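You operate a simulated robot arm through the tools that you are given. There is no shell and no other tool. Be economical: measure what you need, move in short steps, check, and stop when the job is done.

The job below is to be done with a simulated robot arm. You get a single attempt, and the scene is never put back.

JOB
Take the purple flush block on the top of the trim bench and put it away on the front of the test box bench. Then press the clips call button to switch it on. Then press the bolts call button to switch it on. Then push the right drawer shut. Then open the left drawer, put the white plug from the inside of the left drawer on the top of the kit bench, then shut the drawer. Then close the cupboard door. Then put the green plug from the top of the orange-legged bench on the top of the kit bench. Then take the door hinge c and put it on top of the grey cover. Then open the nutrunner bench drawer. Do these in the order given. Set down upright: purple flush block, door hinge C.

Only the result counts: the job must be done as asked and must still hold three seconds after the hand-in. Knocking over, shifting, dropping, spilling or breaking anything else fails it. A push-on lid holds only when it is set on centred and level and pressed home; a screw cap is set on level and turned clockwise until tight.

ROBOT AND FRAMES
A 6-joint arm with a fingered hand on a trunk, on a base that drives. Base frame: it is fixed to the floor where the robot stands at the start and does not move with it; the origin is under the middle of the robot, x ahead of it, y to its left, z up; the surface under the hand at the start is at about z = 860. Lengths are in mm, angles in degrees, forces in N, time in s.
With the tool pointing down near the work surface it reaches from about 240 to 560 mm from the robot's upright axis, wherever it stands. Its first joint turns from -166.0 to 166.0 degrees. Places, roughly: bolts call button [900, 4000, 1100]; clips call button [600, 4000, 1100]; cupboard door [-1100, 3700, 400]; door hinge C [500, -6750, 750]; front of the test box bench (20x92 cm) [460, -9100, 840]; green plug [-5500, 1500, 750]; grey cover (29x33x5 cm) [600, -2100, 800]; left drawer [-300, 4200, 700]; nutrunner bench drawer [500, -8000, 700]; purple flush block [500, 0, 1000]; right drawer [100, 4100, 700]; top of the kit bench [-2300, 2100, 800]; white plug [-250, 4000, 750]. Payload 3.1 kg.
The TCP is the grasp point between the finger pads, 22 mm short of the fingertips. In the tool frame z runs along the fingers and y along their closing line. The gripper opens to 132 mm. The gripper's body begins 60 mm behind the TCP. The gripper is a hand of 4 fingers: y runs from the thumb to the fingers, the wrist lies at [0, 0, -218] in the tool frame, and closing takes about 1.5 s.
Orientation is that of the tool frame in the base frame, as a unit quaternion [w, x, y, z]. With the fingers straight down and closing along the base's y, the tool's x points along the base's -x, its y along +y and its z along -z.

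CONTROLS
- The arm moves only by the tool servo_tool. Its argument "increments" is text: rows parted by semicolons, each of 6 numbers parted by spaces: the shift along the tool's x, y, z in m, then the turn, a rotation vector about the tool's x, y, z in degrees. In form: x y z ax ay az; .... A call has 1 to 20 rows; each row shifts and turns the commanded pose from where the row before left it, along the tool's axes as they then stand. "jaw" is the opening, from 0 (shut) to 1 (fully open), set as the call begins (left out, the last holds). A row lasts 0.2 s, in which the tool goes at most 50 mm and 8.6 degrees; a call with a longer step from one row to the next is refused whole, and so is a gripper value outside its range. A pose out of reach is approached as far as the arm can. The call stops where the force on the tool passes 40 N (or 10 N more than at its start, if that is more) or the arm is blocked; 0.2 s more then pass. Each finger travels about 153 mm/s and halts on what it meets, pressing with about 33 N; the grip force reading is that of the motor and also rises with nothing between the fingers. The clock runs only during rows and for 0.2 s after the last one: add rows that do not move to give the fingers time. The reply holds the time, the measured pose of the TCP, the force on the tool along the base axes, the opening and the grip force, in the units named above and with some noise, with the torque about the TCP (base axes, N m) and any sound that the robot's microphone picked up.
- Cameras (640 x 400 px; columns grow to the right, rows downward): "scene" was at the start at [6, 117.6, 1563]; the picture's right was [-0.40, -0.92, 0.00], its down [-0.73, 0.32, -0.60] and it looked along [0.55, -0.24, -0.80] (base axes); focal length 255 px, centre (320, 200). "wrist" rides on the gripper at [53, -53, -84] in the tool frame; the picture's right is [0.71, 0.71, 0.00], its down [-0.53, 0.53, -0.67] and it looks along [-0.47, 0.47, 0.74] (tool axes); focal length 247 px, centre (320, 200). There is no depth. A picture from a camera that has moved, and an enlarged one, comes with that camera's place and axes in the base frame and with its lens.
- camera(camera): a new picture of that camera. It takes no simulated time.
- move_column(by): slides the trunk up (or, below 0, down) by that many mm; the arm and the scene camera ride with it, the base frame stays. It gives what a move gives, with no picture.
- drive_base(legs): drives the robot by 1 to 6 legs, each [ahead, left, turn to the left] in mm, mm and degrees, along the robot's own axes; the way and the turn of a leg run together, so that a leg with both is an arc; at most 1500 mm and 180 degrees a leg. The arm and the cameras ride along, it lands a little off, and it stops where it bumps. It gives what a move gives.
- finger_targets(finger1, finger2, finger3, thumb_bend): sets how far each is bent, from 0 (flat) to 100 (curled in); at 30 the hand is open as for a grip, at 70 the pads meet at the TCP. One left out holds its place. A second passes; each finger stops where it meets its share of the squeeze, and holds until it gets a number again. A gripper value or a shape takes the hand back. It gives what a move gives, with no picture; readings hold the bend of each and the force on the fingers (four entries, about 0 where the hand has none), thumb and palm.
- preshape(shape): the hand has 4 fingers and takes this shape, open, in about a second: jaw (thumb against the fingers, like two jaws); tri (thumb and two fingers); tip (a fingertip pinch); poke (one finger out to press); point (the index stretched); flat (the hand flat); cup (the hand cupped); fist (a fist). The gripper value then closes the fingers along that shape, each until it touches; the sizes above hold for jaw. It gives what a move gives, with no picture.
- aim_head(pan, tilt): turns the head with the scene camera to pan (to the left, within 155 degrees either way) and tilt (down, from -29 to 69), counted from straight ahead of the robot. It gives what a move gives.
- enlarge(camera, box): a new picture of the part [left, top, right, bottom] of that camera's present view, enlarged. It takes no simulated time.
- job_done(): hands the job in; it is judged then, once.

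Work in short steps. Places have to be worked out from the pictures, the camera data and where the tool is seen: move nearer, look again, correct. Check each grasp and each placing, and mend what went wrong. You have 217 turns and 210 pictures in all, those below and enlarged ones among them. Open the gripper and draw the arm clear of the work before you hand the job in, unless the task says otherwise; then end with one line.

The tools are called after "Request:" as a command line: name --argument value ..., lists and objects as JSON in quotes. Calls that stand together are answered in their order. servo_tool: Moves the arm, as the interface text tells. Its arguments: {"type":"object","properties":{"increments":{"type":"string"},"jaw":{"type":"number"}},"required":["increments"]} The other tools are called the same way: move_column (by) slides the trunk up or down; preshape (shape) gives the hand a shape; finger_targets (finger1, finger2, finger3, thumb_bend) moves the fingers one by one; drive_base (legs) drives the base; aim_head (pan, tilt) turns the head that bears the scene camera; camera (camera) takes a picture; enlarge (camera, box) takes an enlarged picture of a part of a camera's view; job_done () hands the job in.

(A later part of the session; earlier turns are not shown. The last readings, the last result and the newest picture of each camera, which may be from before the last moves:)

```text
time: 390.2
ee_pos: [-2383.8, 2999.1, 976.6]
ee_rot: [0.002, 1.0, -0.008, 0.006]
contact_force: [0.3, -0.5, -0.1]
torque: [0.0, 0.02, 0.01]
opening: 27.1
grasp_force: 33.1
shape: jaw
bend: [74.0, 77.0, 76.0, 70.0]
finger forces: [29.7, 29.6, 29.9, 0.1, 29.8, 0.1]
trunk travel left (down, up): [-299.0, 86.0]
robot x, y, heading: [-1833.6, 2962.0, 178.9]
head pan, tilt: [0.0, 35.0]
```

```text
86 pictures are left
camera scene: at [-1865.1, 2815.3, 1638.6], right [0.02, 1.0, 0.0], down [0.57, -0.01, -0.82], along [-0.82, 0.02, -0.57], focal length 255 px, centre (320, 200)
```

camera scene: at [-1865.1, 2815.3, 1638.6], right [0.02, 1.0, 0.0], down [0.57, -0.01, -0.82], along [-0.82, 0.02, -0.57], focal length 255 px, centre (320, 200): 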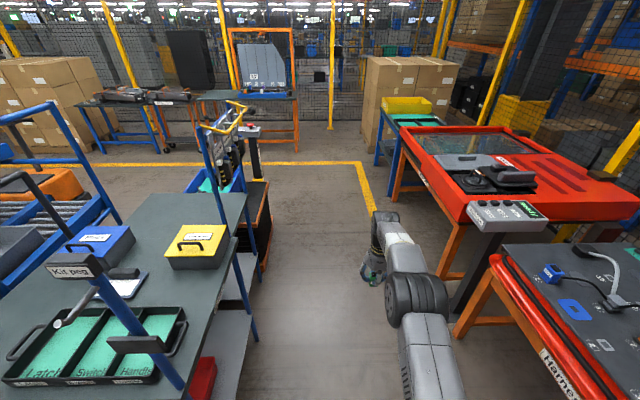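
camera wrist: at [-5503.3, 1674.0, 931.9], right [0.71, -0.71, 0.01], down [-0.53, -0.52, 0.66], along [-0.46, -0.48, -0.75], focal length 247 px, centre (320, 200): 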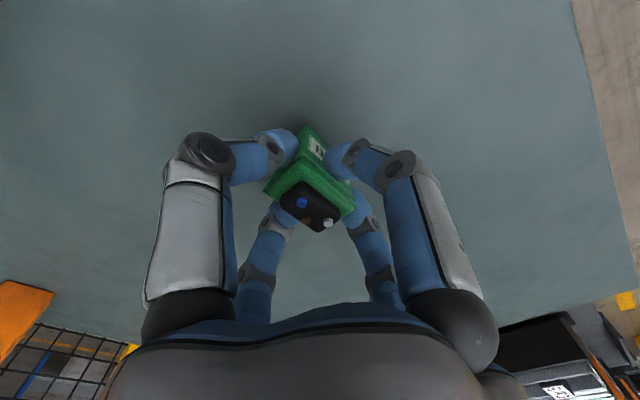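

I back out further, then strafe in front of the kit bench.

Request:
drive_base --legs '[[-400, 0, 1.1], [0, 1140, 0]]'

Request:
camera --camera "scene"

```text
time: 398.2
ee_pos: [-2000.9, 1833.6, 976.7]
ee_rot: [0.002, 1.0, -0.006, 0.006]
contact_force: [-0.1, -0.1, 0.1]
torque: [0.0, -0.01, -0.03]
opening: 27.4
grasp_force: 32.7
shape: jaw
bend: [74.0, 77.0, 76.0, 70.0]
finger forces: [29.7, 29.7, 29.9, 0.1, 29.7, 0.1]
trunk travel left (down, up): [-299.0, 86.0]
robot x, y, heading: [-1451.1, 1795.4, 179.1]
head pan, tilt: [0.0, 35.0]
```

```text
85 pictures are left
camera scene: at [-1482.6, 1650.4, 1638.6], right [0.02, 1.0, 0.0], down [0.57, -0.01, -0.82], along [-0.82, 0.01, -0.57], focal length 255 px, centre (320, 200)
```

scene: 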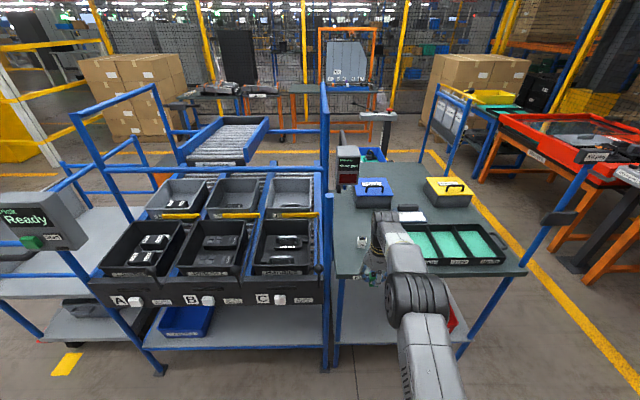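

The white plug stands near (-2285, 1841) and the tray begins near y≈2030. I set the green one between, at about (-2265, 1932).

Request:
drive_base --legs '[[0, -94, 0.9], [262, 0, 0]]'

Request:
camera --camera "wrist"

Request:
camera --camera "scene"

```text
time: 400.8
ee_pos: [-2265.7, 1918.2, 975.7]
ee_rot: [0.002, 1.0, 0.0, 0.007]
contact_force: [0.0, -0.8, -0.7]
torque: [0.01, 0.01, -0.03]
opening: 27.2
grasp_force: 33.1
shape: jaw
bend: [74.0, 77.0, 76.0, 70.0]
finger forces: [29.6, 29.7, 29.9, 0.0, 29.8, 0.1]
trunk travel left (down, up): [-299.0, 86.0]
robot x, y, heading: [-1716.2, 1892.4, 179.8]
head pan, tilt: [0.0, 35.0]
```

```text
84 pictures are left
camera wrist: at [-2213.7, 1971.1, 1061.7], right [0.71, -0.71, 0.01], down [-0.53, -0.52, 0.66], along [-0.46, -0.48, -0.75], focal length 247 px, centre (320, 200)
```

wrist: 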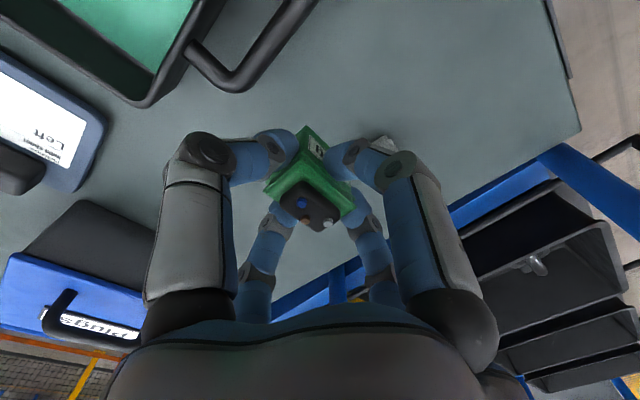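

```text
83 pictures are left
camera scene: at [-1746.1, 1742.9, 1638.6], right [0.0, 1.0, 0.0], down [0.57, 0.0, -0.82], along [-0.82, 0.0, -0.57], focal length 255 px, centre (320, 200)
```

scene: 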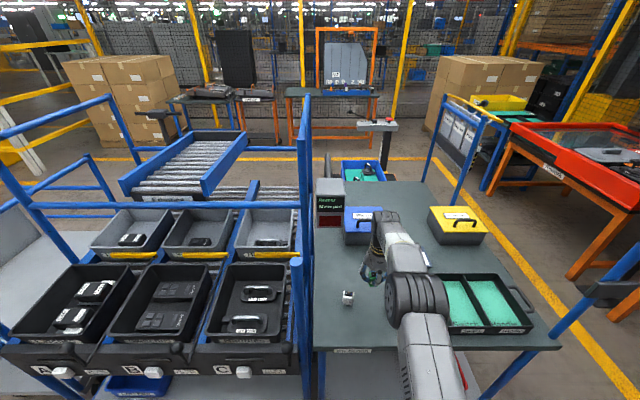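

The tray's handle comes to y≈1970, so I choose (-2190, 1902) instead, clear of both the handle and the white plug, and lower.

Request:
servo_tool --increments "0.038 0.008 0 0 0 0; 0.037 0.008 0 0 0 0; 0 0 0.035 0 0 0; 0 0 0.03 0 0 0; 0 0 0.015 0 0 0; 0 0 0 0 0 0"

Request:
camera --camera "wrist"

```text
time: 402.2
ee_pos: [-2189.1, 1901.4, 899.7]
ee_rot: [0.002, 1.0, 0.0, 0.006]
contact_force: [0.9, -0.4, -0.7]
torque: [0.01, -0.02, -0.02]
opening: 27.2
grasp_force: 32.8
shape: jaw
bend: [74.0, 77.0, 76.0, 70.0]
finger forces: [29.6, 29.7, 30.0, 0.0, 29.8, 0.0]
trunk travel left (down, up): [-299.0, 86.0]
robot x, y, heading: [-1714.8, 1893.9, 180.0]
head pan, tilt: [0.0, 35.0]
```

```text
82 pictures are left
camera wrist: at [-2136.6, 1955.1, 984.9], right [0.71, -0.71, 0.01], down [-0.53, -0.52, 0.66], along [-0.46, -0.48, -0.75], focal length 247 px, centre (320, 200)
```

wrist: 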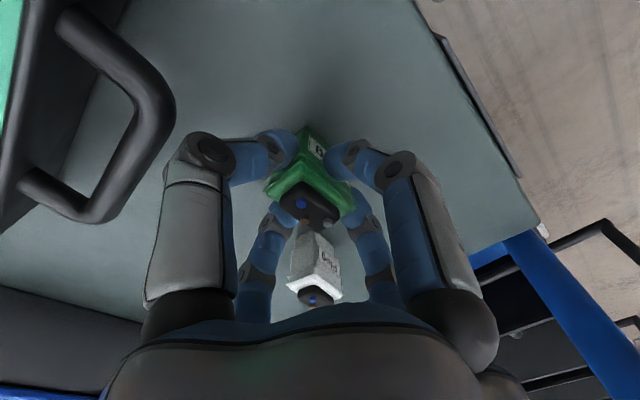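

Good clearance. I lower in small steps to contact.

Request:
servo_tool --increments "0 0 0.006 0 0 0; 0 0 0.006 0 0 0; 0 0 0 0 0 0"

Request:
servo_tool --increments "0 0 0.003 0 0 0; 0 0 0.003 0 0 0; 0 0 0 0 0 0"

```text
time: 402.9
ee_pos: [-2192.2, 1902.0, 894.7]
ee_rot: [0.002, 1.0, 0.001, -0.001]
contact_force: [7.0, -0.6, 25.8]
torque: [0.14, -0.06, -0.02]
opening: 28.2
grasp_force: 33.0
shape: jaw
bend: [74.0, 78.0, 77.0, 70.0]
finger forces: [37.3, 34.9, 34.1, 0.1, 37.0, 0.0]
trunk travel left (down, up): [-299.0, 86.0]
robot x, y, heading: [-1712.3, 1888.9, 180.0]
head pan, tilt: [0.0, 35.0]
stopped in row 3: the force on the tool passed its limit at 43 N (the readings are from after the stop); the commanded pose is now the measured one
```

```text
time: 403.3
ee_pos: [-2195.0, 1900.3, 893.6]
ee_rot: [0.001, 1.0, 0.001, -0.005]
contact_force: [7.4, -0.4, 25.2]
torque: [0.1, -0.12, -0.01]
opening: 28.2
grasp_force: 32.5
shape: jaw
bend: [74.0, 78.0, 77.0, 70.0]
finger forces: [37.9, 34.9, 34.3, 0.0, 36.9, 0.0]
trunk travel left (down, up): [-299.0, 86.0]
robot x, y, heading: [-1712.6, 1889.7, 179.9]
head pan, tilt: [0.0, 35.0]
stopped in row 2: the force on the tool passed its limit at 43 N (the readings are from after the stop); the commanded pose is now the measured one
```

Contact made. I raise 1–2 mm to ease the load and release with a small opening.

Request:
servo_tool --increments "0 0 -0.002 0 0 0; 0 0 0 0 0 0"

Request:
finger_targets --finger1 48 --finger2 48 --finger3 48 --thumb_bend 45

Request:
camera --camera "wrist"

```text
time: 403.9
ee_pos: [-2193.6, 1902.5, 894.9]
ee_rot: [0.002, 1.0, 0.001, -0.005]
contact_force: [1.6, -1.0, 16.5]
torque: [0.08, 0.0, -0.02]
opening: 28.4
grasp_force: 33.1
shape: jaw
bend: [74.0, 77.0, 77.0, 70.0]
finger forces: [35.9, 34.9, 35.1, 0.1, 35.6, 0.1]
trunk travel left (down, up): [-299.0, 86.0]
robot x, y, heading: [-1713.7, 1887.8, 179.7]
head pan, tilt: [0.0, 35.0]
```

```text
time: 404.9
ee_pos: [-2194.3, 1900.9, 893.9]
ee_rot: [0.002, 1.0, 0.001, -0.003]
contact_force: [0.0, -0.3, 0.1]
torque: [-0.02, 0.02, 0.01]
opening: 48.7
grasp_force: 0.1
shape: fingers
bend: [48.0, 48.0, 48.0, 45.0]
finger forces: [0.1, 0.1, 0.0, 0.1, 0.0, 0.0]
trunk travel left (down, up): [-299.0, 86.0]
robot x, y, heading: [-1713.5, 1895.0, 180.1]
head pan, tilt: [0.0, 35.0]
```

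```text
81 pictures are left
camera wrist: at [-2140.8, 1955.0, 977.5], right [0.71, -0.71, 0.0], down [-0.52, -0.53, 0.67], along [-0.48, -0.48, -0.74], focal length 247 px, centre (320, 200)
```

wrist: 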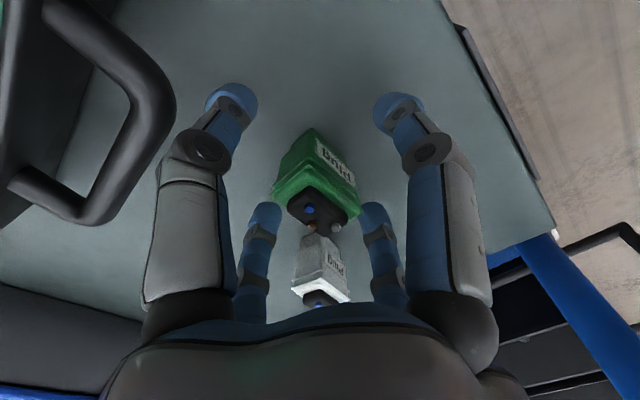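

Released and standing. I rise straight up and check both plugs.

Request:
servo_tool --increments "0 0 -0.02 0 0 0; 0 0 -0.04 0 0 0; 0 0 -0.04 0 0 0; 0 0 -0.04 0 0 0; 0 0 0 0 0 0"

Request:
camera --camera "wrist"

```text
time: 406.1
ee_pos: [-2196.5, 1903.8, 1033.2]
ee_rot: [0.002, 1.0, 0.001, -0.002]
contact_force: [-0.1, -0.7, -0.1]
torque: [0.01, 0.03, 0.0]
opening: 48.8
grasp_force: 0.1
shape: fingers
bend: [48.0, 48.0, 48.0, 45.0]
finger forces: [0.0, 0.0, 0.0, 0.1, 0.0, 0.1]
trunk travel left (down, up): [-299.0, 86.0]
robot x, y, heading: [-1715.4, 1888.5, 180.1]
head pan, tilt: [0.0, 35.0]
```

```text
80 pictures are left
camera wrist: at [-2142.4, 1956.8, 1117.0], right [0.71, -0.71, 0.0], down [-0.52, -0.53, 0.67], along [-0.48, -0.48, -0.74], focal length 247 px, centre (320, 200)
```

wrist: 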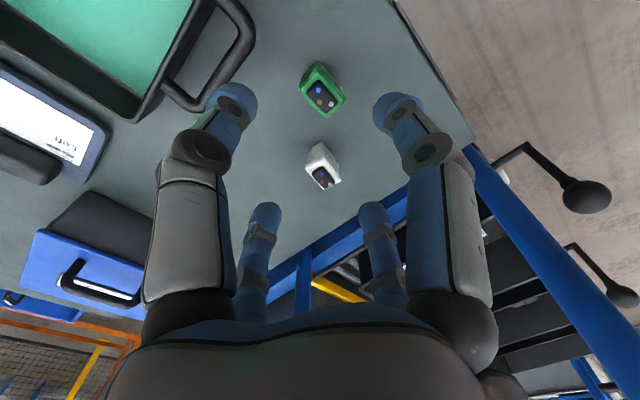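

Both plugs stand on the kit bench. Next is door hinge C: I back out, turn to -y and drive down the main aisle.

Request:
drive_base --legs '[[-1010, 0, 0], [0, 0, 90], [1500, 0, 0], [1500, 0, 0], [1500, 0, 0]]'

Request:
aim_head --pan 0 --tilt 12

Request:
camera --camera "scene"

```text
time: 436.4
ee_pos: [-794.4, -3138.2, 1032.9]
ee_rot: [0.004, 0.705, 0.709, -0.001]
contact_force: [-0.4, 0.3, -0.4]
torque: [0.02, 0.01, 0.0]
opening: 48.9
grasp_force: 0.1
shape: fingers
bend: [48.0, 48.0, 48.0, 45.0]
finger forces: [0.0, 0.0, 0.0, 0.0, 0.0, 0.0]
trunk travel left (down, up): [-299.0, 86.0]
robot x, y, heading: [-784.8, -2656.0, -89.9]
head pan, tilt: [0.0, 35.0]
```

```text
time: 437.3
ee_pos: [-795.9, -3136.3, 1032.7]
ee_rot: [0.003, 0.705, 0.709, -0.001]
contact_force: [1.0, 0.4, 0.4]
torque: [0.01, -0.03, 0.0]
opening: 48.8
grasp_force: 0.2
shape: fingers
bend: [48.0, 48.0, 48.0, 45.0]
finger forces: [0.0, 0.1, 0.0, 0.1, 0.1, 0.1]
trunk travel left (down, up): [-299.0, 86.0]
robot x, y, heading: [-785.0, -2653.7, -90.0]
head pan, tilt: [0.0, 12.0]
```

```text
79 pictures are left
camera scene: at [-637.6, -2688.1, 1675.4], right [-1.0, 0.0, 0.0], down [0.0, 0.21, -0.98], along [0.0, -0.98, -0.21], focal length 255 px, centre (320, 200)
```

scene: 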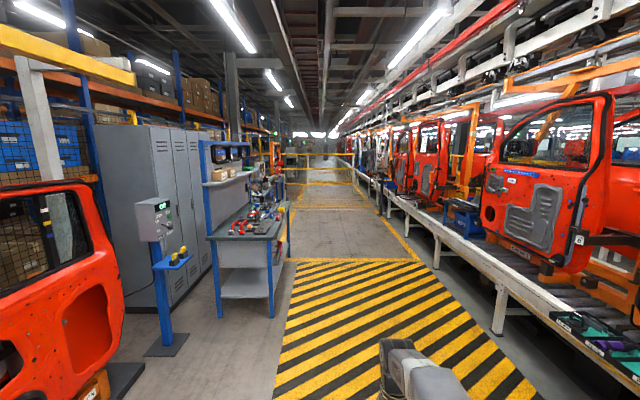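

Clear. I go on 3.7 m and look left at the bench near y = -6750.

Request:
drive_base --legs '[[1500, 0, 0], [1500, 0, 0], [800, 0, 0]]'

Request:
aim_head --pan 80 --tilt 28

Request:
camera --camera "scene"

```text
time: 455.6
ee_pos: [-646.6, -6926.3, 1031.8]
ee_rot: [0.003, 0.687, 0.726, -0.001]
contact_force: [0.2, -0.6, 0.0]
torque: [0.03, 0.01, 0.04]
opening: 48.9
grasp_force: 0.0
shape: fingers
bend: [48.0, 48.0, 48.0, 45.0]
finger forces: [0.0, 0.0, 0.1, 0.0, 0.0, 0.0]
trunk travel left (down, up): [-299.0, 86.0]
robot x, y, heading: [-661.4, -6442.8, -87.3]
head pan, tilt: [0.0, 12.0]
```

```text
time: 457.1
ee_pos: [-646.5, -6925.1, 1032.2]
ee_rot: [0.003, 0.688, 0.726, -0.001]
contact_force: [-0.6, 0.2, 0.1]
torque: [0.01, -0.04, -0.02]
opening: 48.8
grasp_force: 0.1
shape: fingers
bend: [48.0, 48.0, 48.0, 45.0]
finger forces: [0.0, 0.0, 0.0, 0.0, 0.0, 0.0]
trunk travel left (down, up): [-299.0, 86.0]
robot x, y, heading: [-658.2, -6440.2, -87.1]
head pan, tilt: [80.0, 28.0]
```

```text
78 pictures are left
camera scene: at [-425.6, -6387.6, 1649.6], right [-0.12, -0.99, 0.0], down [-0.47, 0.06, -0.88], along [0.88, -0.11, -0.47], focal length 255 px, centre (320, 200)
```

scene: 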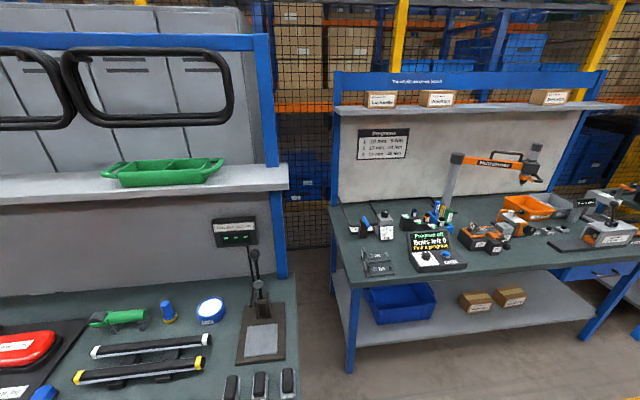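

Request:
enlarge --camera "scene" --box '[330, 190, 490, 290]'

Request:
enlarge --camera "scene" --box '[480, 190, 640, 310]'

```text
4.00 times, centred on (410, 240) of scene
camera zoom: at [-425.6, -6387.6, 1649.6], right [-0.12, -0.99, 0.0], down [-0.47, 0.06, -0.88], along [0.88, -0.11, -0.47], focal length 1021 px, centre (-40, 40)
```

zoom: 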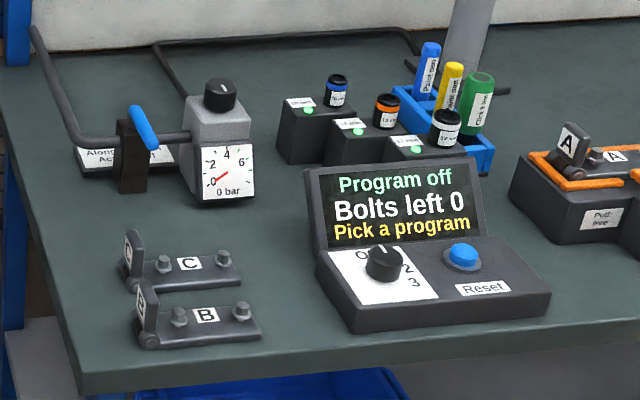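

```text
3.33 times, centred on (560, 250) of scene
camera zoom: at [-425.6, -6387.6, 1649.6], right [-0.12, -0.99, 0.0], down [-0.47, 0.06, -0.88], along [0.88, -0.11, -0.47], focal length 851 px, centre (-480, 33)
```

zoom: 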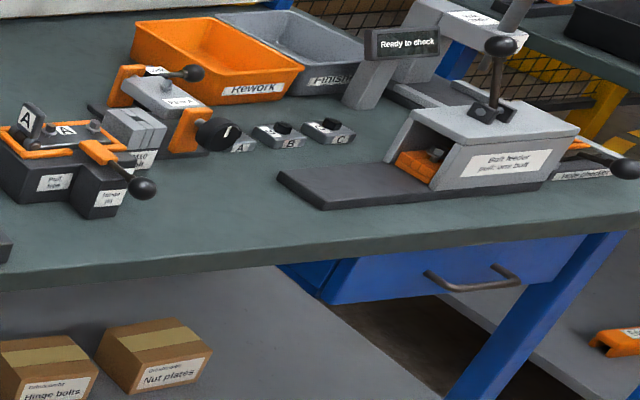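

Hinge C lies at about (458, -6760), behind hinge B (≈377), with its upright leaf at the +y end. I turn to face the bench and come closer.

Request:
drive_base --legs '[[0, 0, 87.1], [0, -320, 0], [480, 0, 0]]'

Request:
aim_head --pan 0 --tilt 48

Request:
camera --camera "scene"

Request:
camera --camera "wrist"

```text
time: 465.4
ee_pos: [312.6, -6783.2, 1033.3]
ee_rot: [0.002, 0.002, 1.0, 0.002]
contact_force: [-0.3, 0.6, 0.5]
torque: [0.04, -0.02, 0.05]
opening: 48.9
grasp_force: 0.1
shape: fingers
bend: [48.0, 48.0, 48.0, 45.0]
finger forces: [0.0, 0.0, 0.0, 0.0, 0.1, 0.0]
trunk travel left (down, up): [-299.0, 86.0]
robot x, y, heading: [-168.9, -6765.4, -0.5]
head pan, tilt: [80.0, 28.0]
```

```text
time: 467.0
ee_pos: [313.6, -6783.9, 1032.3]
ee_rot: [0.002, 0.002, 1.0, 0.002]
contact_force: [-0.2, -1.3, -0.7]
torque: [0.01, 0.0, -0.01]
opening: 49.4
grasp_force: 0.0
shape: fingers
bend: [48.0, 48.0, 48.0, 45.0]
finger forces: [0.0, 0.0, 0.1, 0.0, 0.0, 0.0]
trunk travel left (down, up): [-299.0, 86.0]
robot x, y, heading: [-168.5, -6763.2, -0.8]
head pan, tilt: [0.0, 48.0]
```

```text
75 pictures are left
camera scene: at [-150.5, -6619.8, 1619.6], right [-0.01, -1.0, 0.0], down [-0.74, 0.01, -0.67], along [0.67, -0.01, -0.74], focal length 255 px, centre (320, 200)
```

scene: 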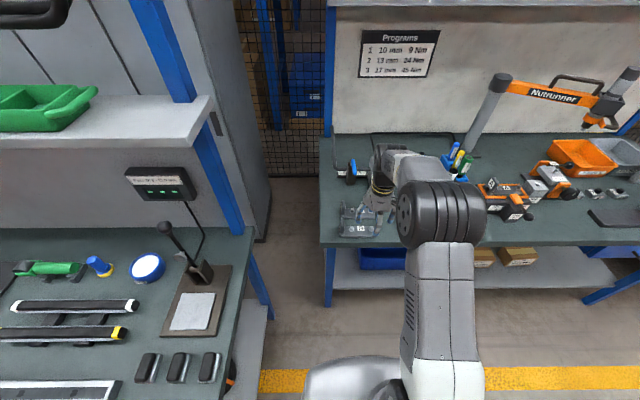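

```text
74 pictures are left
camera wrist: at [259.3, -6836.4, 1116.7], right [-0.7, 0.71, 0.0], down [0.52, 0.52, 0.67], along [0.48, 0.47, -0.74], focal length 247 px, centre (320, 200)
```

wrist: 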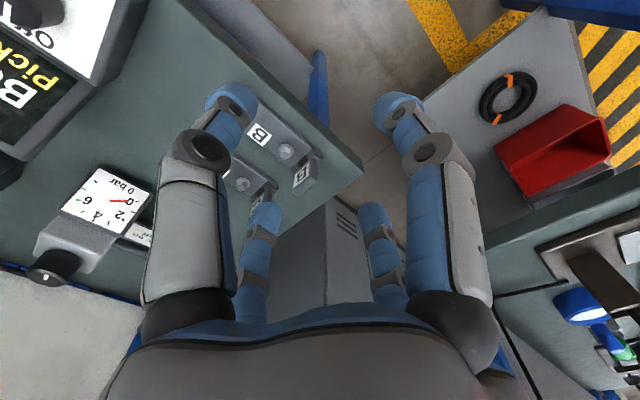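

I open the hand, drive 110 mm closer and turn the hand 90° so that the thumb and finger 2 close across the hinge's width (along x).

Request:
finger_targets --finger1 0 --finger2 36 --finger3 0 --thumb_bend 36

Request:
drive_base --legs '[[105, 15, 0.6]]'

Request:
servo_tool --increments "0 0 0 0 0 8.5; 0 0 0 0 0 8.5; 0 0 0 0 0 8.5; 0 0 0 0 0 8.5; 0 0 0 0 0 8.5; 0 0 0 0 0 8.5; 0 0 0 0 0 8.5; 0 0 0 0 0 8.5; 0 0 0 0 0 8.5; 0 0 0 0 0 8.5; 0 0 0 0 0 5; 0 0 0 0 0 0"

Request:
camera --camera "wrist"

```text
time: 468.0
ee_pos: [313.0, -6781.6, 1033.3]
ee_rot: [0.003, 0.003, 1.0, 0.002]
contact_force: [0.1, -0.9, 0.1]
torque: [0.0, -0.03, -0.01]
opening: 103.2
grasp_force: 0.1
shape: fingers
bend: [1.0, 36.0, 1.0, 36.0]
finger forces: [0.0, 0.0, 0.0, 0.1, 0.0, 0.0]
trunk travel left (down, up): [-299.0, 86.0]
robot x, y, heading: [-167.8, -6766.4, -0.8]
head pan, tilt: [0.0, 48.0]
```

```text
time: 469.1
ee_pos: [419.5, -6763.8, 1032.5]
ee_rot: [0.002, -0.005, 1.0, 0.002]
contact_force: [0.4, 0.8, -0.8]
torque: [0.0, 0.08, 0.0]
opening: 103.1
grasp_force: 0.0
shape: fingers
bend: [1.0, 36.0, 1.0, 36.0]
finger forces: [0.0, 0.0, 0.0, 0.1, 0.0, 0.0]
trunk travel left (down, up): [-299.0, 86.0]
robot x, y, heading: [-64.4, -6749.8, 0.3]
head pan, tilt: [0.0, 48.0]
```

```text
time: 471.8
ee_pos: [419.2, -6763.3, 1033.5]
ee_rot: [0.001, 0.704, 0.71, 0.004]
contact_force: [-0.2, -0.3, 0.0]
torque: [0.0, -0.02, -0.01]
opening: 103.3
grasp_force: 0.0
shape: fingers
bend: [1.0, 36.0, 1.0, 36.0]
finger forces: [0.0, 0.0, 0.1, 0.0, 0.0, 0.0]
trunk travel left (down, up): [-299.0, 86.0]
robot x, y, heading: [-63.1, -6754.1, 0.3]
head pan, tilt: [0.0, 48.0]
```

```text
73 pictures are left
camera wrist: at [365.2, -6709.7, 1117.0], right [0.7, 0.71, 0.01], down [0.53, -0.52, 0.67], along [0.48, -0.47, -0.74], focal length 247 px, centre (320, 200)
```

wrist: 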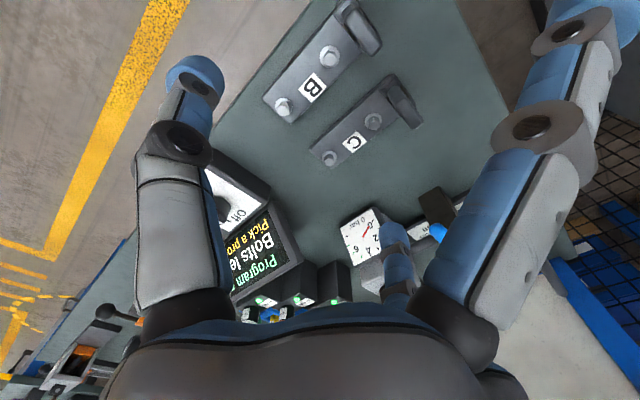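

Request:
enlarge --camera "wrist" --box '[250, 0, 450, 180]'

```text
2.22 times, centred on (350, 90) of wrist
camera zoom: at [365.2, -6709.7, 1117.0], right [0.7, 0.71, 0.01], down [0.53, -0.52, 0.67], along [0.48, -0.47, -0.74], focal length 549 px, centre (253, 444)
```

zoom: 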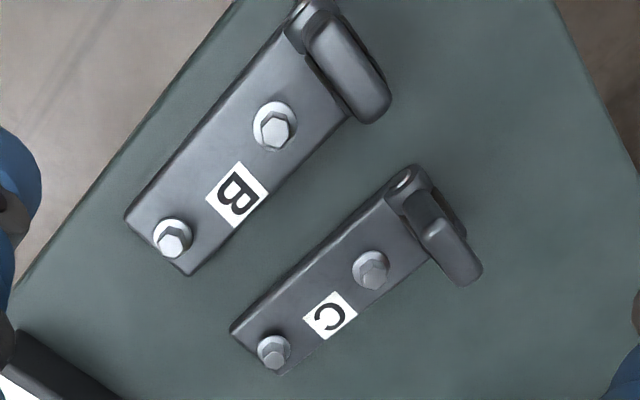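

Stereo suggests the bench top here is lower (about 790) and C nearer x≈515. I move over it, lower 60 mm and measure again.

Request:
drive_base --legs '[[55, -15, 0]]'

Request:
servo_tool --increments "0 0.02 0.03 0 0 0; 0 0.01 0.03 0 0 0; 0 0 0 0 0 0"

Request:
camera --camera "wrist"

Request:
enlarge --camera "scene" --box '[310, 150, 470, 270]'

```text
time: 472.7
ee_pos: [476.6, -6776.7, 1031.9]
ee_rot: [0.001, 0.705, 0.709, 0.002]
contact_force: [0.1, -0.7, -0.4]
torque: [-0.01, 0.04, 0.05]
opening: 103.2
grasp_force: 0.1
shape: fingers
bend: [1.0, 36.0, 1.0, 36.0]
finger forces: [0.0, 0.1, 0.1, 0.0, 0.0, 0.0]
trunk travel left (down, up): [-299.0, 86.0]
robot x, y, heading: [-7.5, -6765.3, 0.2]
head pan, tilt: [0.0, 48.0]
```

```text
time: 473.5
ee_pos: [505.3, -6777.0, 972.0]
ee_rot: [0.002, 0.705, 0.71, 0.003]
contact_force: [0.2, 0.7, -0.6]
torque: [0.0, 0.0, 0.01]
opening: 103.6
grasp_force: 0.1
shape: fingers
bend: [1.0, 36.0, 1.0, 36.0]
finger forces: [0.0, 0.0, 0.0, 0.0, 0.0, 0.0]
trunk travel left (down, up): [-299.0, 86.0]
robot x, y, heading: [-2.6, -6767.3, 0.2]
head pan, tilt: [0.0, 48.0]
```

```text
71 pictures are left
camera wrist: at [450.8, -6724.2, 1057.4], right [0.7, 0.71, 0.01], down [0.53, -0.52, 0.67], along [0.48, -0.47, -0.74], focal length 247 px, centre (320, 200)
```

wrist: 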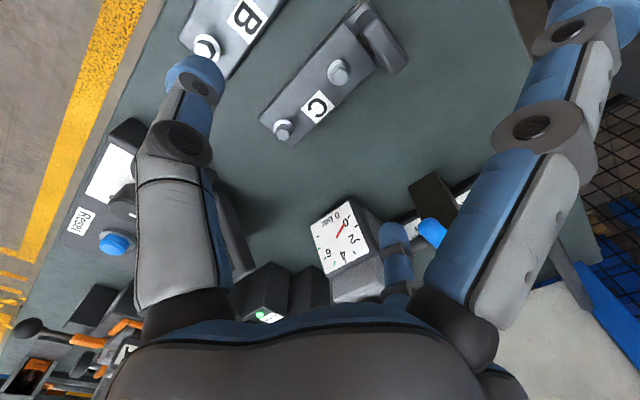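

```text
3.33 times, centred on (390, 210) of scene
camera zoom: at [9.5, -6619.2, 1619.6], right [0.0, -1.0, 0.0], down [-0.74, 0.0, -0.67], along [0.67, 0.0, -0.74], focal length 851 px, centre (87, 167)
```

zoom: 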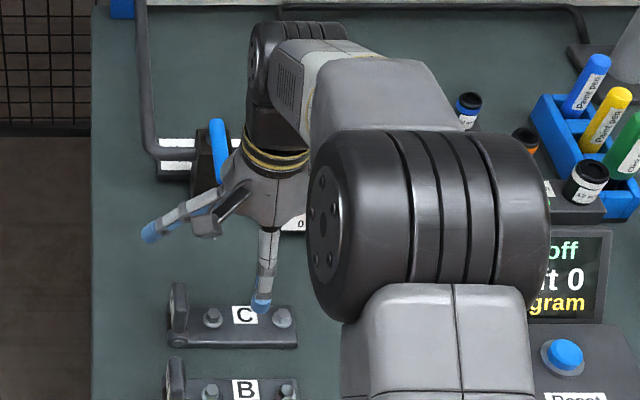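

The C label is at about (514, -6790, 822), with hinge B's edge 40 mm nearer and the leaf ~66 mm to +y. I'll grip with the hand at 45°, two digits on either long side, which clears both the leaf and hinge B.

Request:
finger_targets --finger1 40 --finger2 40 --finger3 40 --thumb_bend 40

Request:
servo_tool --increments "-0.009 0.009 0 0 0 0; 0 0 0 0 0 -8; 0 0 0 0 0 -8; 0 0 0 0 0 -8; 0 0 0 0 0 -8; 0 0 0 0 0 -8; 0 0 0 0 0 -5; 0 0 0.03 0 0 0; 0 0 0.03 0 0 0; 0 0 0 0 0 0"

Request:
camera --camera "wrist"

```text
time: 474.5
ee_pos: [505.2, -6776.6, 973.4]
ee_rot: [0.001, 0.705, 0.71, 0.004]
contact_force: [0.8, 0.0, -0.4]
torque: [-0.01, 0.01, 0.01]
opening: 65.2
grasp_force: 0.0
shape: fingers
bend: [40.0, 40.0, 40.0, 40.0]
finger forces: [0.1, 0.1, 0.0, 0.1, 0.1, 0.1]
trunk travel left (down, up): [-299.0, 86.0]
robot x, y, heading: [-7.2, -6764.9, 0.2]
head pan, tilt: [0.0, 48.0]
```

```text
time: 476.7
ee_pos: [515.3, -6785.8, 914.7]
ee_rot: [0.002, 0.379, 0.925, 0.003]
contact_force: [0.9, -0.3, 0.4]
torque: [0.0, 0.04, -0.02]
opening: 65.0
grasp_force: 0.1
shape: fingers
bend: [40.0, 40.0, 40.0, 40.0]
finger forces: [0.1, 0.0, 0.1, 0.0, 0.0, 0.1]
trunk travel left (down, up): [-299.0, 86.0]
robot x, y, heading: [-7.8, -6769.2, 0.1]
head pan, tilt: [0.0, 48.0]
```

```text
69 pictures are left
camera wrist: at [440.8, -6786.7, 997.5], right [-0.01, 1.0, 0.0], down [0.74, 0.0, 0.67], along [0.67, 0.01, -0.74], focal length 247 px, centre (320, 200)
```

wrist: 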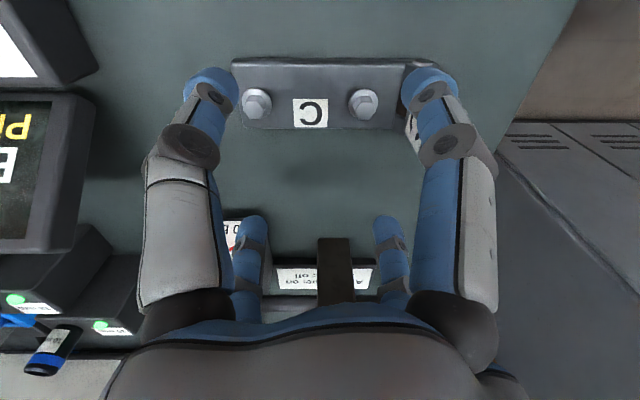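

The plate's centre is at about x=503, y=-6786. I shift 12 mm nearer, open slightly more, and lower.

Request:
finger_targets --finger1 33 --finger2 33 --finger3 33 --thumb_bend 33

Request:
servo_tool --increments "0.0085 -0.0085 0 0 0 0; 0 0 0.03 0 0 0; 0 0 0.02 0 0 0; 0 0 0 0 0 0"

Request:
camera --camera "wrist"

```text
time: 477.7
ee_pos: [516.1, -6785.4, 913.9]
ee_rot: [0.002, 0.379, 0.925, 0.002]
contact_force: [-0.8, 0.6, -0.2]
torque: [0.0, 0.02, 0.01]
opening: 80.8
grasp_force: 0.0
shape: fingers
bend: [33.0, 33.0, 33.0, 33.0]
finger forces: [0.0, 0.0, 0.0, 0.1, 0.0, 0.0]
trunk travel left (down, up): [-299.0, 86.0]
robot x, y, heading: [-8.4, -6767.2, -0.1]
head pan, tilt: [0.0, 48.0]
```

```text
time: 478.7
ee_pos: [504.0, -6786.0, 863.7]
ee_rot: [0.002, 0.38, 0.925, 0.003]
contact_force: [0.0, -0.6, 0.0]
torque: [0.0, -0.01, -0.04]
opening: 80.4
grasp_force: 0.1
shape: fingers
bend: [33.0, 33.0, 33.0, 33.0]
finger forces: [0.1, 0.0, 0.1, 0.0, 0.0, 0.0]
trunk travel left (down, up): [-299.0, 86.0]
robot x, y, heading: [-4.9, -6769.1, 0.3]
head pan, tilt: [0.0, 48.0]
```

```text
68 pictures are left
camera wrist: at [429.2, -6786.2, 948.6], right [-0.01, 1.0, 0.0], down [0.74, 0.0, 0.67], along [0.67, 0.01, -0.74], focal length 247 px, centre (320, 200)
```

wrist: 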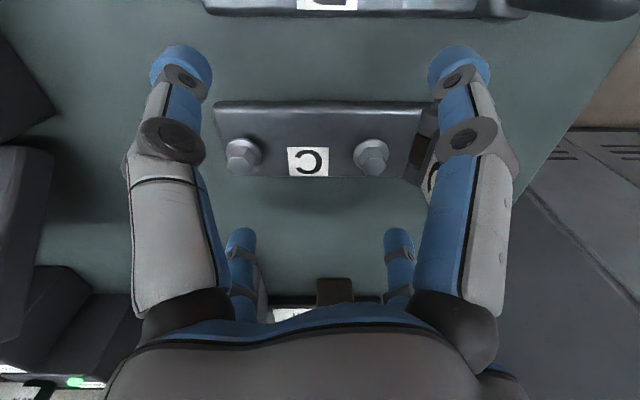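

Plate top at ≈822, bench ≈810; the digits clear both hinge B and the leaf. I lower until the tips nearly touch the bench.

Request:
servo_tool --increments "0 0 0.015 0 0 0; 0 0 0.008 0 0 0; 0 0 0.004 0 0 0; 0 0 0 0 0 0"

Request:
camera --camera "wrist"

```text
time: 479.7
ee_pos: [503.4, -6784.9, 835.9]
ee_rot: [0.002, 0.379, 0.925, 0.003]
contact_force: [0.4, 0.5, 0.3]
torque: [0.03, 0.02, 0.0]
opening: 80.7
grasp_force: 0.1
shape: fingers
bend: [33.0, 33.0, 33.0, 33.0]
finger forces: [0.0, 0.1, 0.1, 0.1, 0.1, 0.1]
trunk travel left (down, up): [-299.0, 86.0]
robot x, y, heading: [-11.1, -6766.0, -0.1]
head pan, tilt: [0.0, 48.0]
```

```text
67 pictures are left
camera wrist: at [428.7, -6786.2, 920.2], right [-0.01, 1.0, 0.0], down [0.74, 0.0, 0.67], along [0.67, 0.01, -0.74], focal length 247 px, centre (320, 200)
```

wrist: 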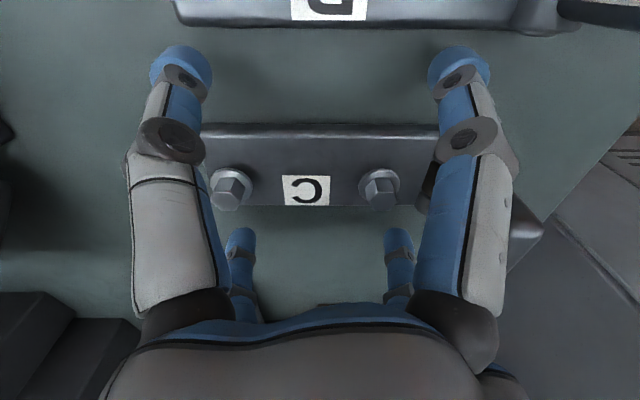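

By perspective the plate's top is about 811, so the bench is near 799. I lower 10 mm more, checking force.

Request:
servo_tool --increments "0 0 0.005 0 0 0; 0 0 0.004 0 0 0; 0 0 0 0 0 0"

Request:
servo_tool --increments "0 0 0.002 0 0 0; 0 0 0.002 0 0 0; 0 0 0 0 0 0"

Request:
camera --camera "wrist"

```text
time: 480.5
ee_pos: [503.4, -6785.0, 826.8]
ee_rot: [0.003, 0.379, 0.925, 0.003]
contact_force: [0.2, -0.3, -0.3]
torque: [0.04, 0.01, 0.01]
opening: 80.8
grasp_force: 0.0
shape: fingers
bend: [33.0, 33.0, 33.0, 33.0]
finger forces: [0.0, 0.0, 0.0, 0.0, 0.0, 0.0]
trunk travel left (down, up): [-299.0, 86.0]
robot x, y, heading: [-6.4, -6767.7, -0.0]
head pan, tilt: [0.0, 48.0]
```

```text
time: 481.3
ee_pos: [502.7, -6784.9, 822.7]
ee_rot: [0.003, 0.38, 0.925, 0.003]
contact_force: [0.3, 1.0, 5.0]
torque: [-0.06, 0.08, -0.02]
opening: 81.3
grasp_force: 2.8
shape: fingers
bend: [33.0, 33.0, 33.0, 33.0]
finger forces: [1.2, 0.4, 0.7, 0.0, 2.3, 0.1]
trunk travel left (down, up): [-299.0, 86.0]
robot x, y, heading: [-6.3, -6764.6, 0.2]
head pan, tilt: [0.0, 48.0]
```

```text
66 pictures are left
camera wrist: at [427.9, -6786.4, 906.7], right [-0.01, 1.0, 0.0], down [0.74, 0.0, 0.67], along [0.67, 0.01, -0.74], focal length 247 px, centre (320, 200)
```

wrist: 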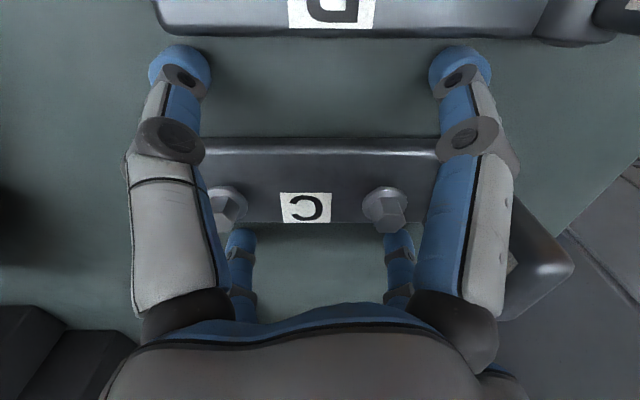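

Tips just touch the bench; the plate is centred. I raise 1.5 mm and close.

Request:
servo_tool --increments "0 0 -0.0015 0 0 0; 0 0 0 0 0 0"

Request:
finger_targets --finger1 90 --finger2 90 --finger3 90 --thumb_bend 90

Request:
camera --camera "wrist"

```text
time: 481.9
ee_pos: [503.2, -6784.4, 823.7]
ee_rot: [0.002, 0.379, 0.925, 0.002]
contact_force: [-1.2, -0.2, 0.9]
torque: [0.01, 0.0, 0.03]
opening: 80.9
grasp_force: 0.5
shape: fingers
bend: [33.0, 33.0, 33.0, 33.0]
finger forces: [0.2, 0.1, 0.1, 0.0, 0.4, 0.0]
trunk travel left (down, up): [-299.0, 86.0]
robot x, y, heading: [-4.6, -6765.5, 0.2]
head pan, tilt: [0.0, 48.0]
```

```text
time: 482.5
ee_pos: [503.7, -6785.9, 829.0]
ee_rot: [0.006, 0.379, 0.925, 0.004]
contact_force: [-8.1, 0.6, 20.1]
torque: [0.21, 0.56, 0.12]
opening: 46.7
grasp_force: 42.9
shape: fingers
bend: [47.0, 52.0, 51.0, 52.0]
finger forces: [15.3, 13.7, 23.6, 0.0, 32.6, 0.0]
trunk travel left (down, up): [-299.0, 86.0]
robot x, y, heading: [-11.1, -6767.7, 0.3]
head pan, tilt: [0.0, 48.0]
stopped: the force on the tool passed its limit at 41 N (the readings are from after the stop); the commanded pose is now the measured one
```

```text
65 pictures are left
camera wrist: at [428.1, -6786.5, 912.3], right [-0.01, 1.0, 0.0], down [0.73, 0.0, 0.68], along [0.68, 0.01, -0.73], focal length 247 px, centre (320, 200)
```

wrist: 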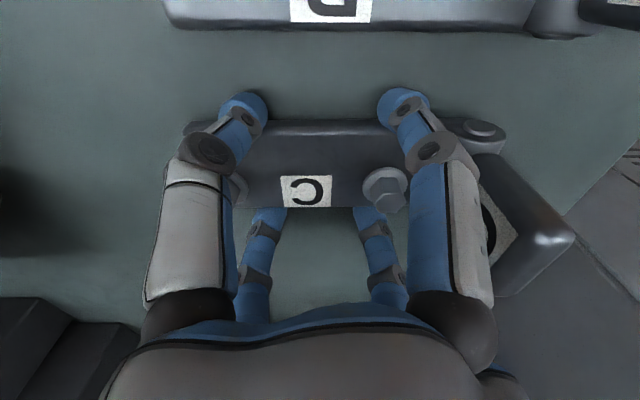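

Closing lowers the tips onto the bench, lifting the tool. I raise 2 mm more and let the fingers finish closing.

Request:
servo_tool --increments "0 0 -0.002 0 0 0; 0 0 0 0 0 0"

Request:
finger_targets --finger1 90 --finger2 90 --finger3 90 --thumb_bend 90

Request:
camera --camera "wrist"

```text
time: 483.1
ee_pos: [505.1, -6786.6, 828.1]
ee_rot: [0.005, 0.38, 0.925, 0.004]
contact_force: [-4.2, -1.9, 9.5]
torque: [0.08, 0.11, 0.1]
opening: 46.3
grasp_force: 38.0
shape: fingers
bend: [47.0, 52.0, 51.0, 52.0]
finger forces: [9.4, 13.9, 23.3, 0.0, 28.8, 0.0]
trunk travel left (down, up): [-299.0, 86.0]
robot x, y, heading: [-4.6, -6764.8, 0.1]
head pan, tilt: [0.0, 48.0]
```

```text
time: 484.1
ee_pos: [504.8, -6784.5, 828.3]
ee_rot: [0.005, 0.38, 0.925, 0.005]
contact_force: [-0.5, 0.0, 9.2]
torque: [0.19, 0.26, -0.01]
opening: 46.9
grasp_force: 30.3
shape: fingers
bend: [47.0, 52.0, 51.0, 50.0]
finger forces: [13.4, 10.5, 16.6, 0.1, 20.2, 0.0]
trunk travel left (down, up): [-299.0, 86.0]
robot x, y, heading: [-8.0, -6765.6, -0.1]
head pan, tilt: [0.0, 48.0]
```

```text
64 pictures are left
camera wrist: at [428.8, -6786.2, 912.5], right [-0.01, 1.0, 0.0], down [0.73, 0.0, 0.68], along [0.68, 0.01, -0.73], focal length 247 px, centre (320, 200)
```

wrist: 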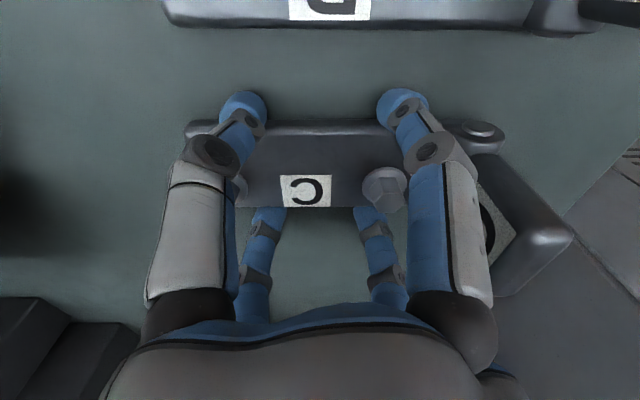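

The digits hold both long sides. I switch to the full grip force and lift slowly.

Request:
servo_tool --increments "0 0 -0.001 0 0 0; 0 0 0 0 0 0; 0 0 0 0 0 0; 0 0 0 0 0 0; 0 0 -0.003 0 0 0; 0 0 -0.006 0 0 0; 0 0 -0.01 0 0 0; 0 0 0 0 0 0" --jaw 0

Request:
camera --camera "wrist"

Request:
enlarge --camera "scene" --box '[310, 150, 470, 270]'

```text
time: 485.9
ee_pos: [505.8, -6785.5, 847.6]
ee_rot: [0.004, 0.379, 0.925, 0.003]
contact_force: [0.2, -0.7, -5.0]
torque: [-0.12, -0.02, -0.01]
opening: 30.8
grasp_force: 32.6
shape: jaw
bend: [44.0, 52.0, 51.0, 56.0]
finger forces: [31.3, 37.8, 45.7, 0.0, 52.2, 0.1]
trunk travel left (down, up): [-299.0, 86.0]
robot x, y, heading: [-7.6, -6766.8, -0.2]
head pan, tilt: [0.0, 48.0]
```

```text
63 pictures are left
camera wrist: at [430.6, -6786.4, 931.3], right [-0.01, 1.0, 0.0], down [0.74, 0.0, 0.68], along [0.68, 0.01, -0.74], focal length 247 px, centre (320, 200)
```

wrist: 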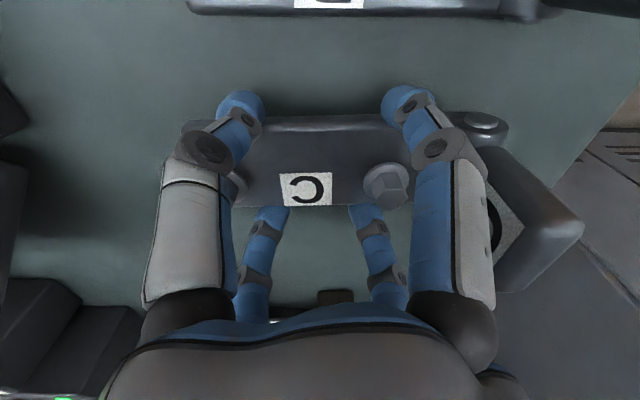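

```text
3.33 times, centred on (390, 210) of scene
camera zoom: at [11.0, -6619.4, 1619.6], right [0.0, -1.0, 0.0], down [-0.74, 0.0, -0.67], along [0.67, 0.0, -0.74], focal length 851 px, centre (87, 167)
```

zoom: 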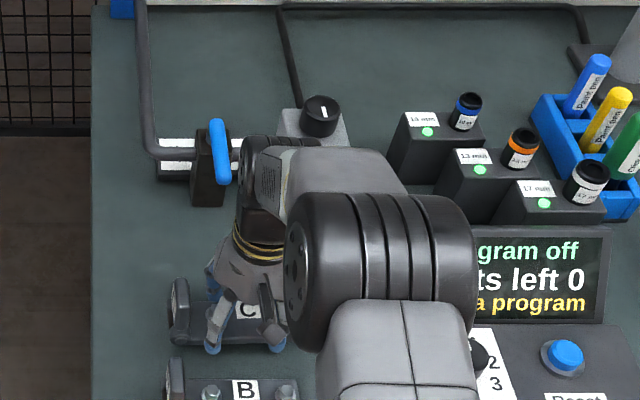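

The hinge is lifted level (about 0.5 kg). I raise it further, then back out to the aisle.

Request:
servo_tool --increments "0 0 -0.015 0 0 0; 0 0 -0.025 0 0 0; 0 0 -0.025 0 0 0; 0 0 -0.025 0 0 0; 0 0 -0.025 0 0 0; 0 0 -0.025 0 0 0; 0 0 0 0 0 0"

Request:
camera --camera "wrist"

```text
time: 487.5
ee_pos: [504.6, -6784.6, 987.6]
ee_rot: [0.004, 0.379, 0.925, 0.004]
contact_force: [0.1, 0.1, -5.2]
torque: [-0.15, -0.02, -0.01]
opening: 30.8
grasp_force: 32.5
shape: jaw
bend: [44.0, 52.0, 51.0, 57.0]
finger forces: [31.9, 38.3, 46.2, 0.0, 52.6, 0.0]
trunk travel left (down, up): [-299.0, 86.0]
robot x, y, heading: [-6.2, -6768.2, 0.2]
head pan, tilt: [0.0, 48.0]
```

```text
61 pictures are left
camera wrist: at [428.2, -6785.5, 1071.8], right [-0.01, 1.0, 0.0], down [0.74, 0.0, 0.68], along [0.68, 0.01, -0.74], focal length 247 px, centre (320, 200)
```

wrist: 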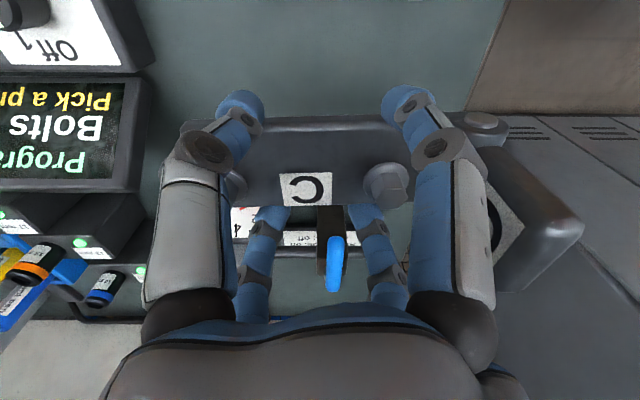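

Stable. I drive back to the aisle, go up to y≈-2100, and turn to face the grey cover.

Request:
drive_base --legs '[[-680, 0, 0], [0, 0, 90], [1500, 0, 0], [1500, 0, 0], [1600, 0, 0]]'

Request:
aim_head --pan -85 --tilt 28

Request:
camera --camera "scene"

```text
refused: 1600 is not a number from -1500 to 1500
```

```text
time: 489.1
ee_pos: [504.6, -6784.8, 987.6]
ee_rot: [0.004, 0.38, 0.925, 0.003]
contact_force: [0.2, 0.8, -5.0]
torque: [-0.14, -0.02, 0.02]
opening: 30.8
grasp_force: 32.6
shape: jaw
bend: [44.0, 52.0, 51.0, 57.0]
finger forces: [31.9, 38.4, 46.2, 0.1, 52.6, 0.0]
trunk travel left (down, up): [-299.0, 86.0]
robot x, y, heading: [-6.3, -6768.4, -0.0]
head pan, tilt: [-85.0, 28.0]
```

```text
60 pictures are left
camera scene: at [-59.6, -6710.5, 1649.6], right [-1.0, -0.09, 0.0], down [-0.04, 0.47, -0.88], along [0.08, -0.88, -0.47], focal length 255 px, centre (320, 200)
```

scene: 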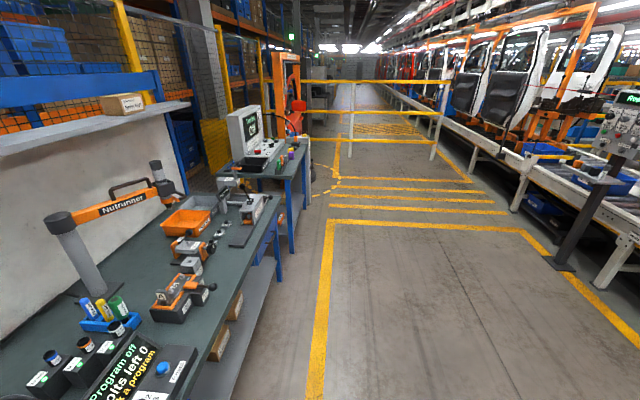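

One leg was too long; I split it.

Request:
drive_base --legs '[[-680, 0, 0], [0, 0, 90], [1500, 0, 0], [1500, 0, 0], [1500, 0, 0]]'

Request:
camera --camera "scene"

Request:
camera --camera "wrist"

```text
time: 517.8
ee_pos: [-724.9, -1765.2, 988.7]
ee_rot: [0.0, -0.389, 0.921, 0.006]
contact_force: [-0.2, 0.3, -5.1]
torque: [0.01, -0.13, 0.03]
opening: 31.3
grasp_force: 32.5
shape: jaw
bend: [44.0, 52.0, 51.0, 57.0]
finger forces: [30.6, 37.3, 45.5, 0.1, 52.0, 0.0]
trunk travel left (down, up): [-299.0, 86.0]
robot x, y, heading: [-738.3, -2281.9, 90.5]
head pan, tilt: [-85.0, 28.0]
```

```text
59 pictures are left
camera scene: at [-797.3, -2327.6, 1649.6], right [0.1, -1.0, 0.0], down [-0.47, -0.05, -0.88], along [0.88, 0.09, -0.47], focal length 255 px, centre (320, 200)
```

scene: 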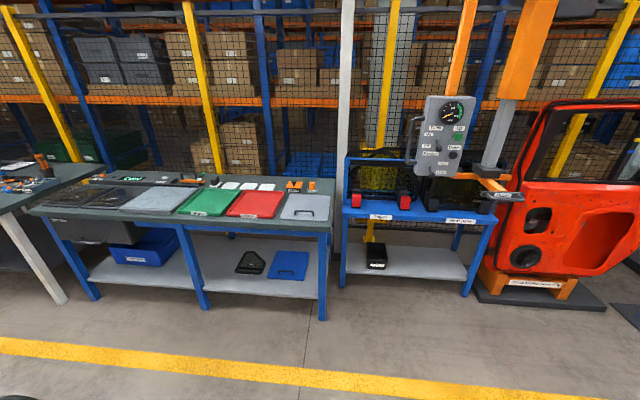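

```text
58 pictures are left
camera wrist: at [-723.5, -1841.8, 1071.6], right [-1.0, -0.01, 0.0], down [-0.01, 0.74, 0.68], along [-0.01, 0.68, -0.74], focal length 247 px, centre (320, 200)
```

wrist: 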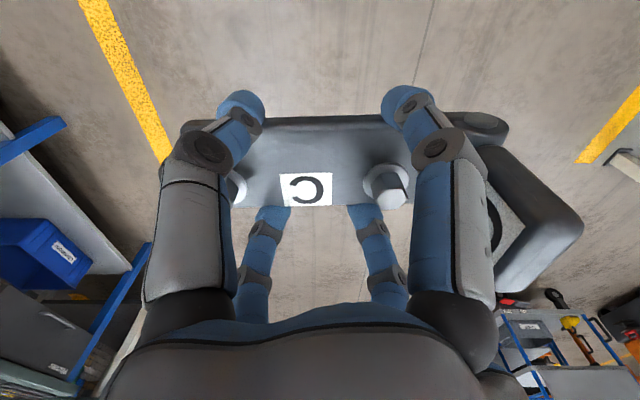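

Request:
enlarge --camera "scene" --box '[20, 150, 340, 330]'

```text
2.00 times, centred on (180, 240) of scene
camera zoom: at [-797.3, -2327.6, 1649.6], right [0.1, -1.0, 0.0], down [-0.47, -0.05, -0.88], along [0.88, 0.09, -0.47], focal length 510 px, centre (600, 120)
```

zoom: 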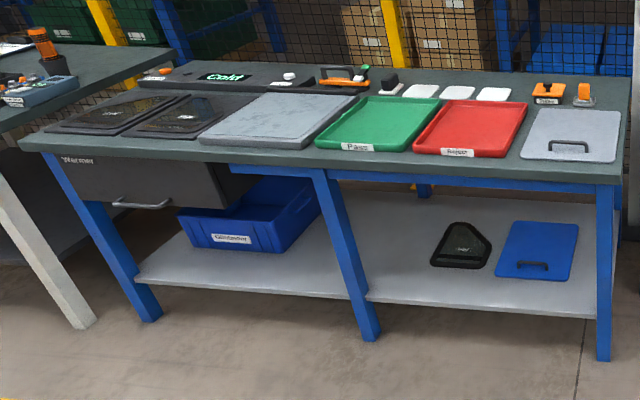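

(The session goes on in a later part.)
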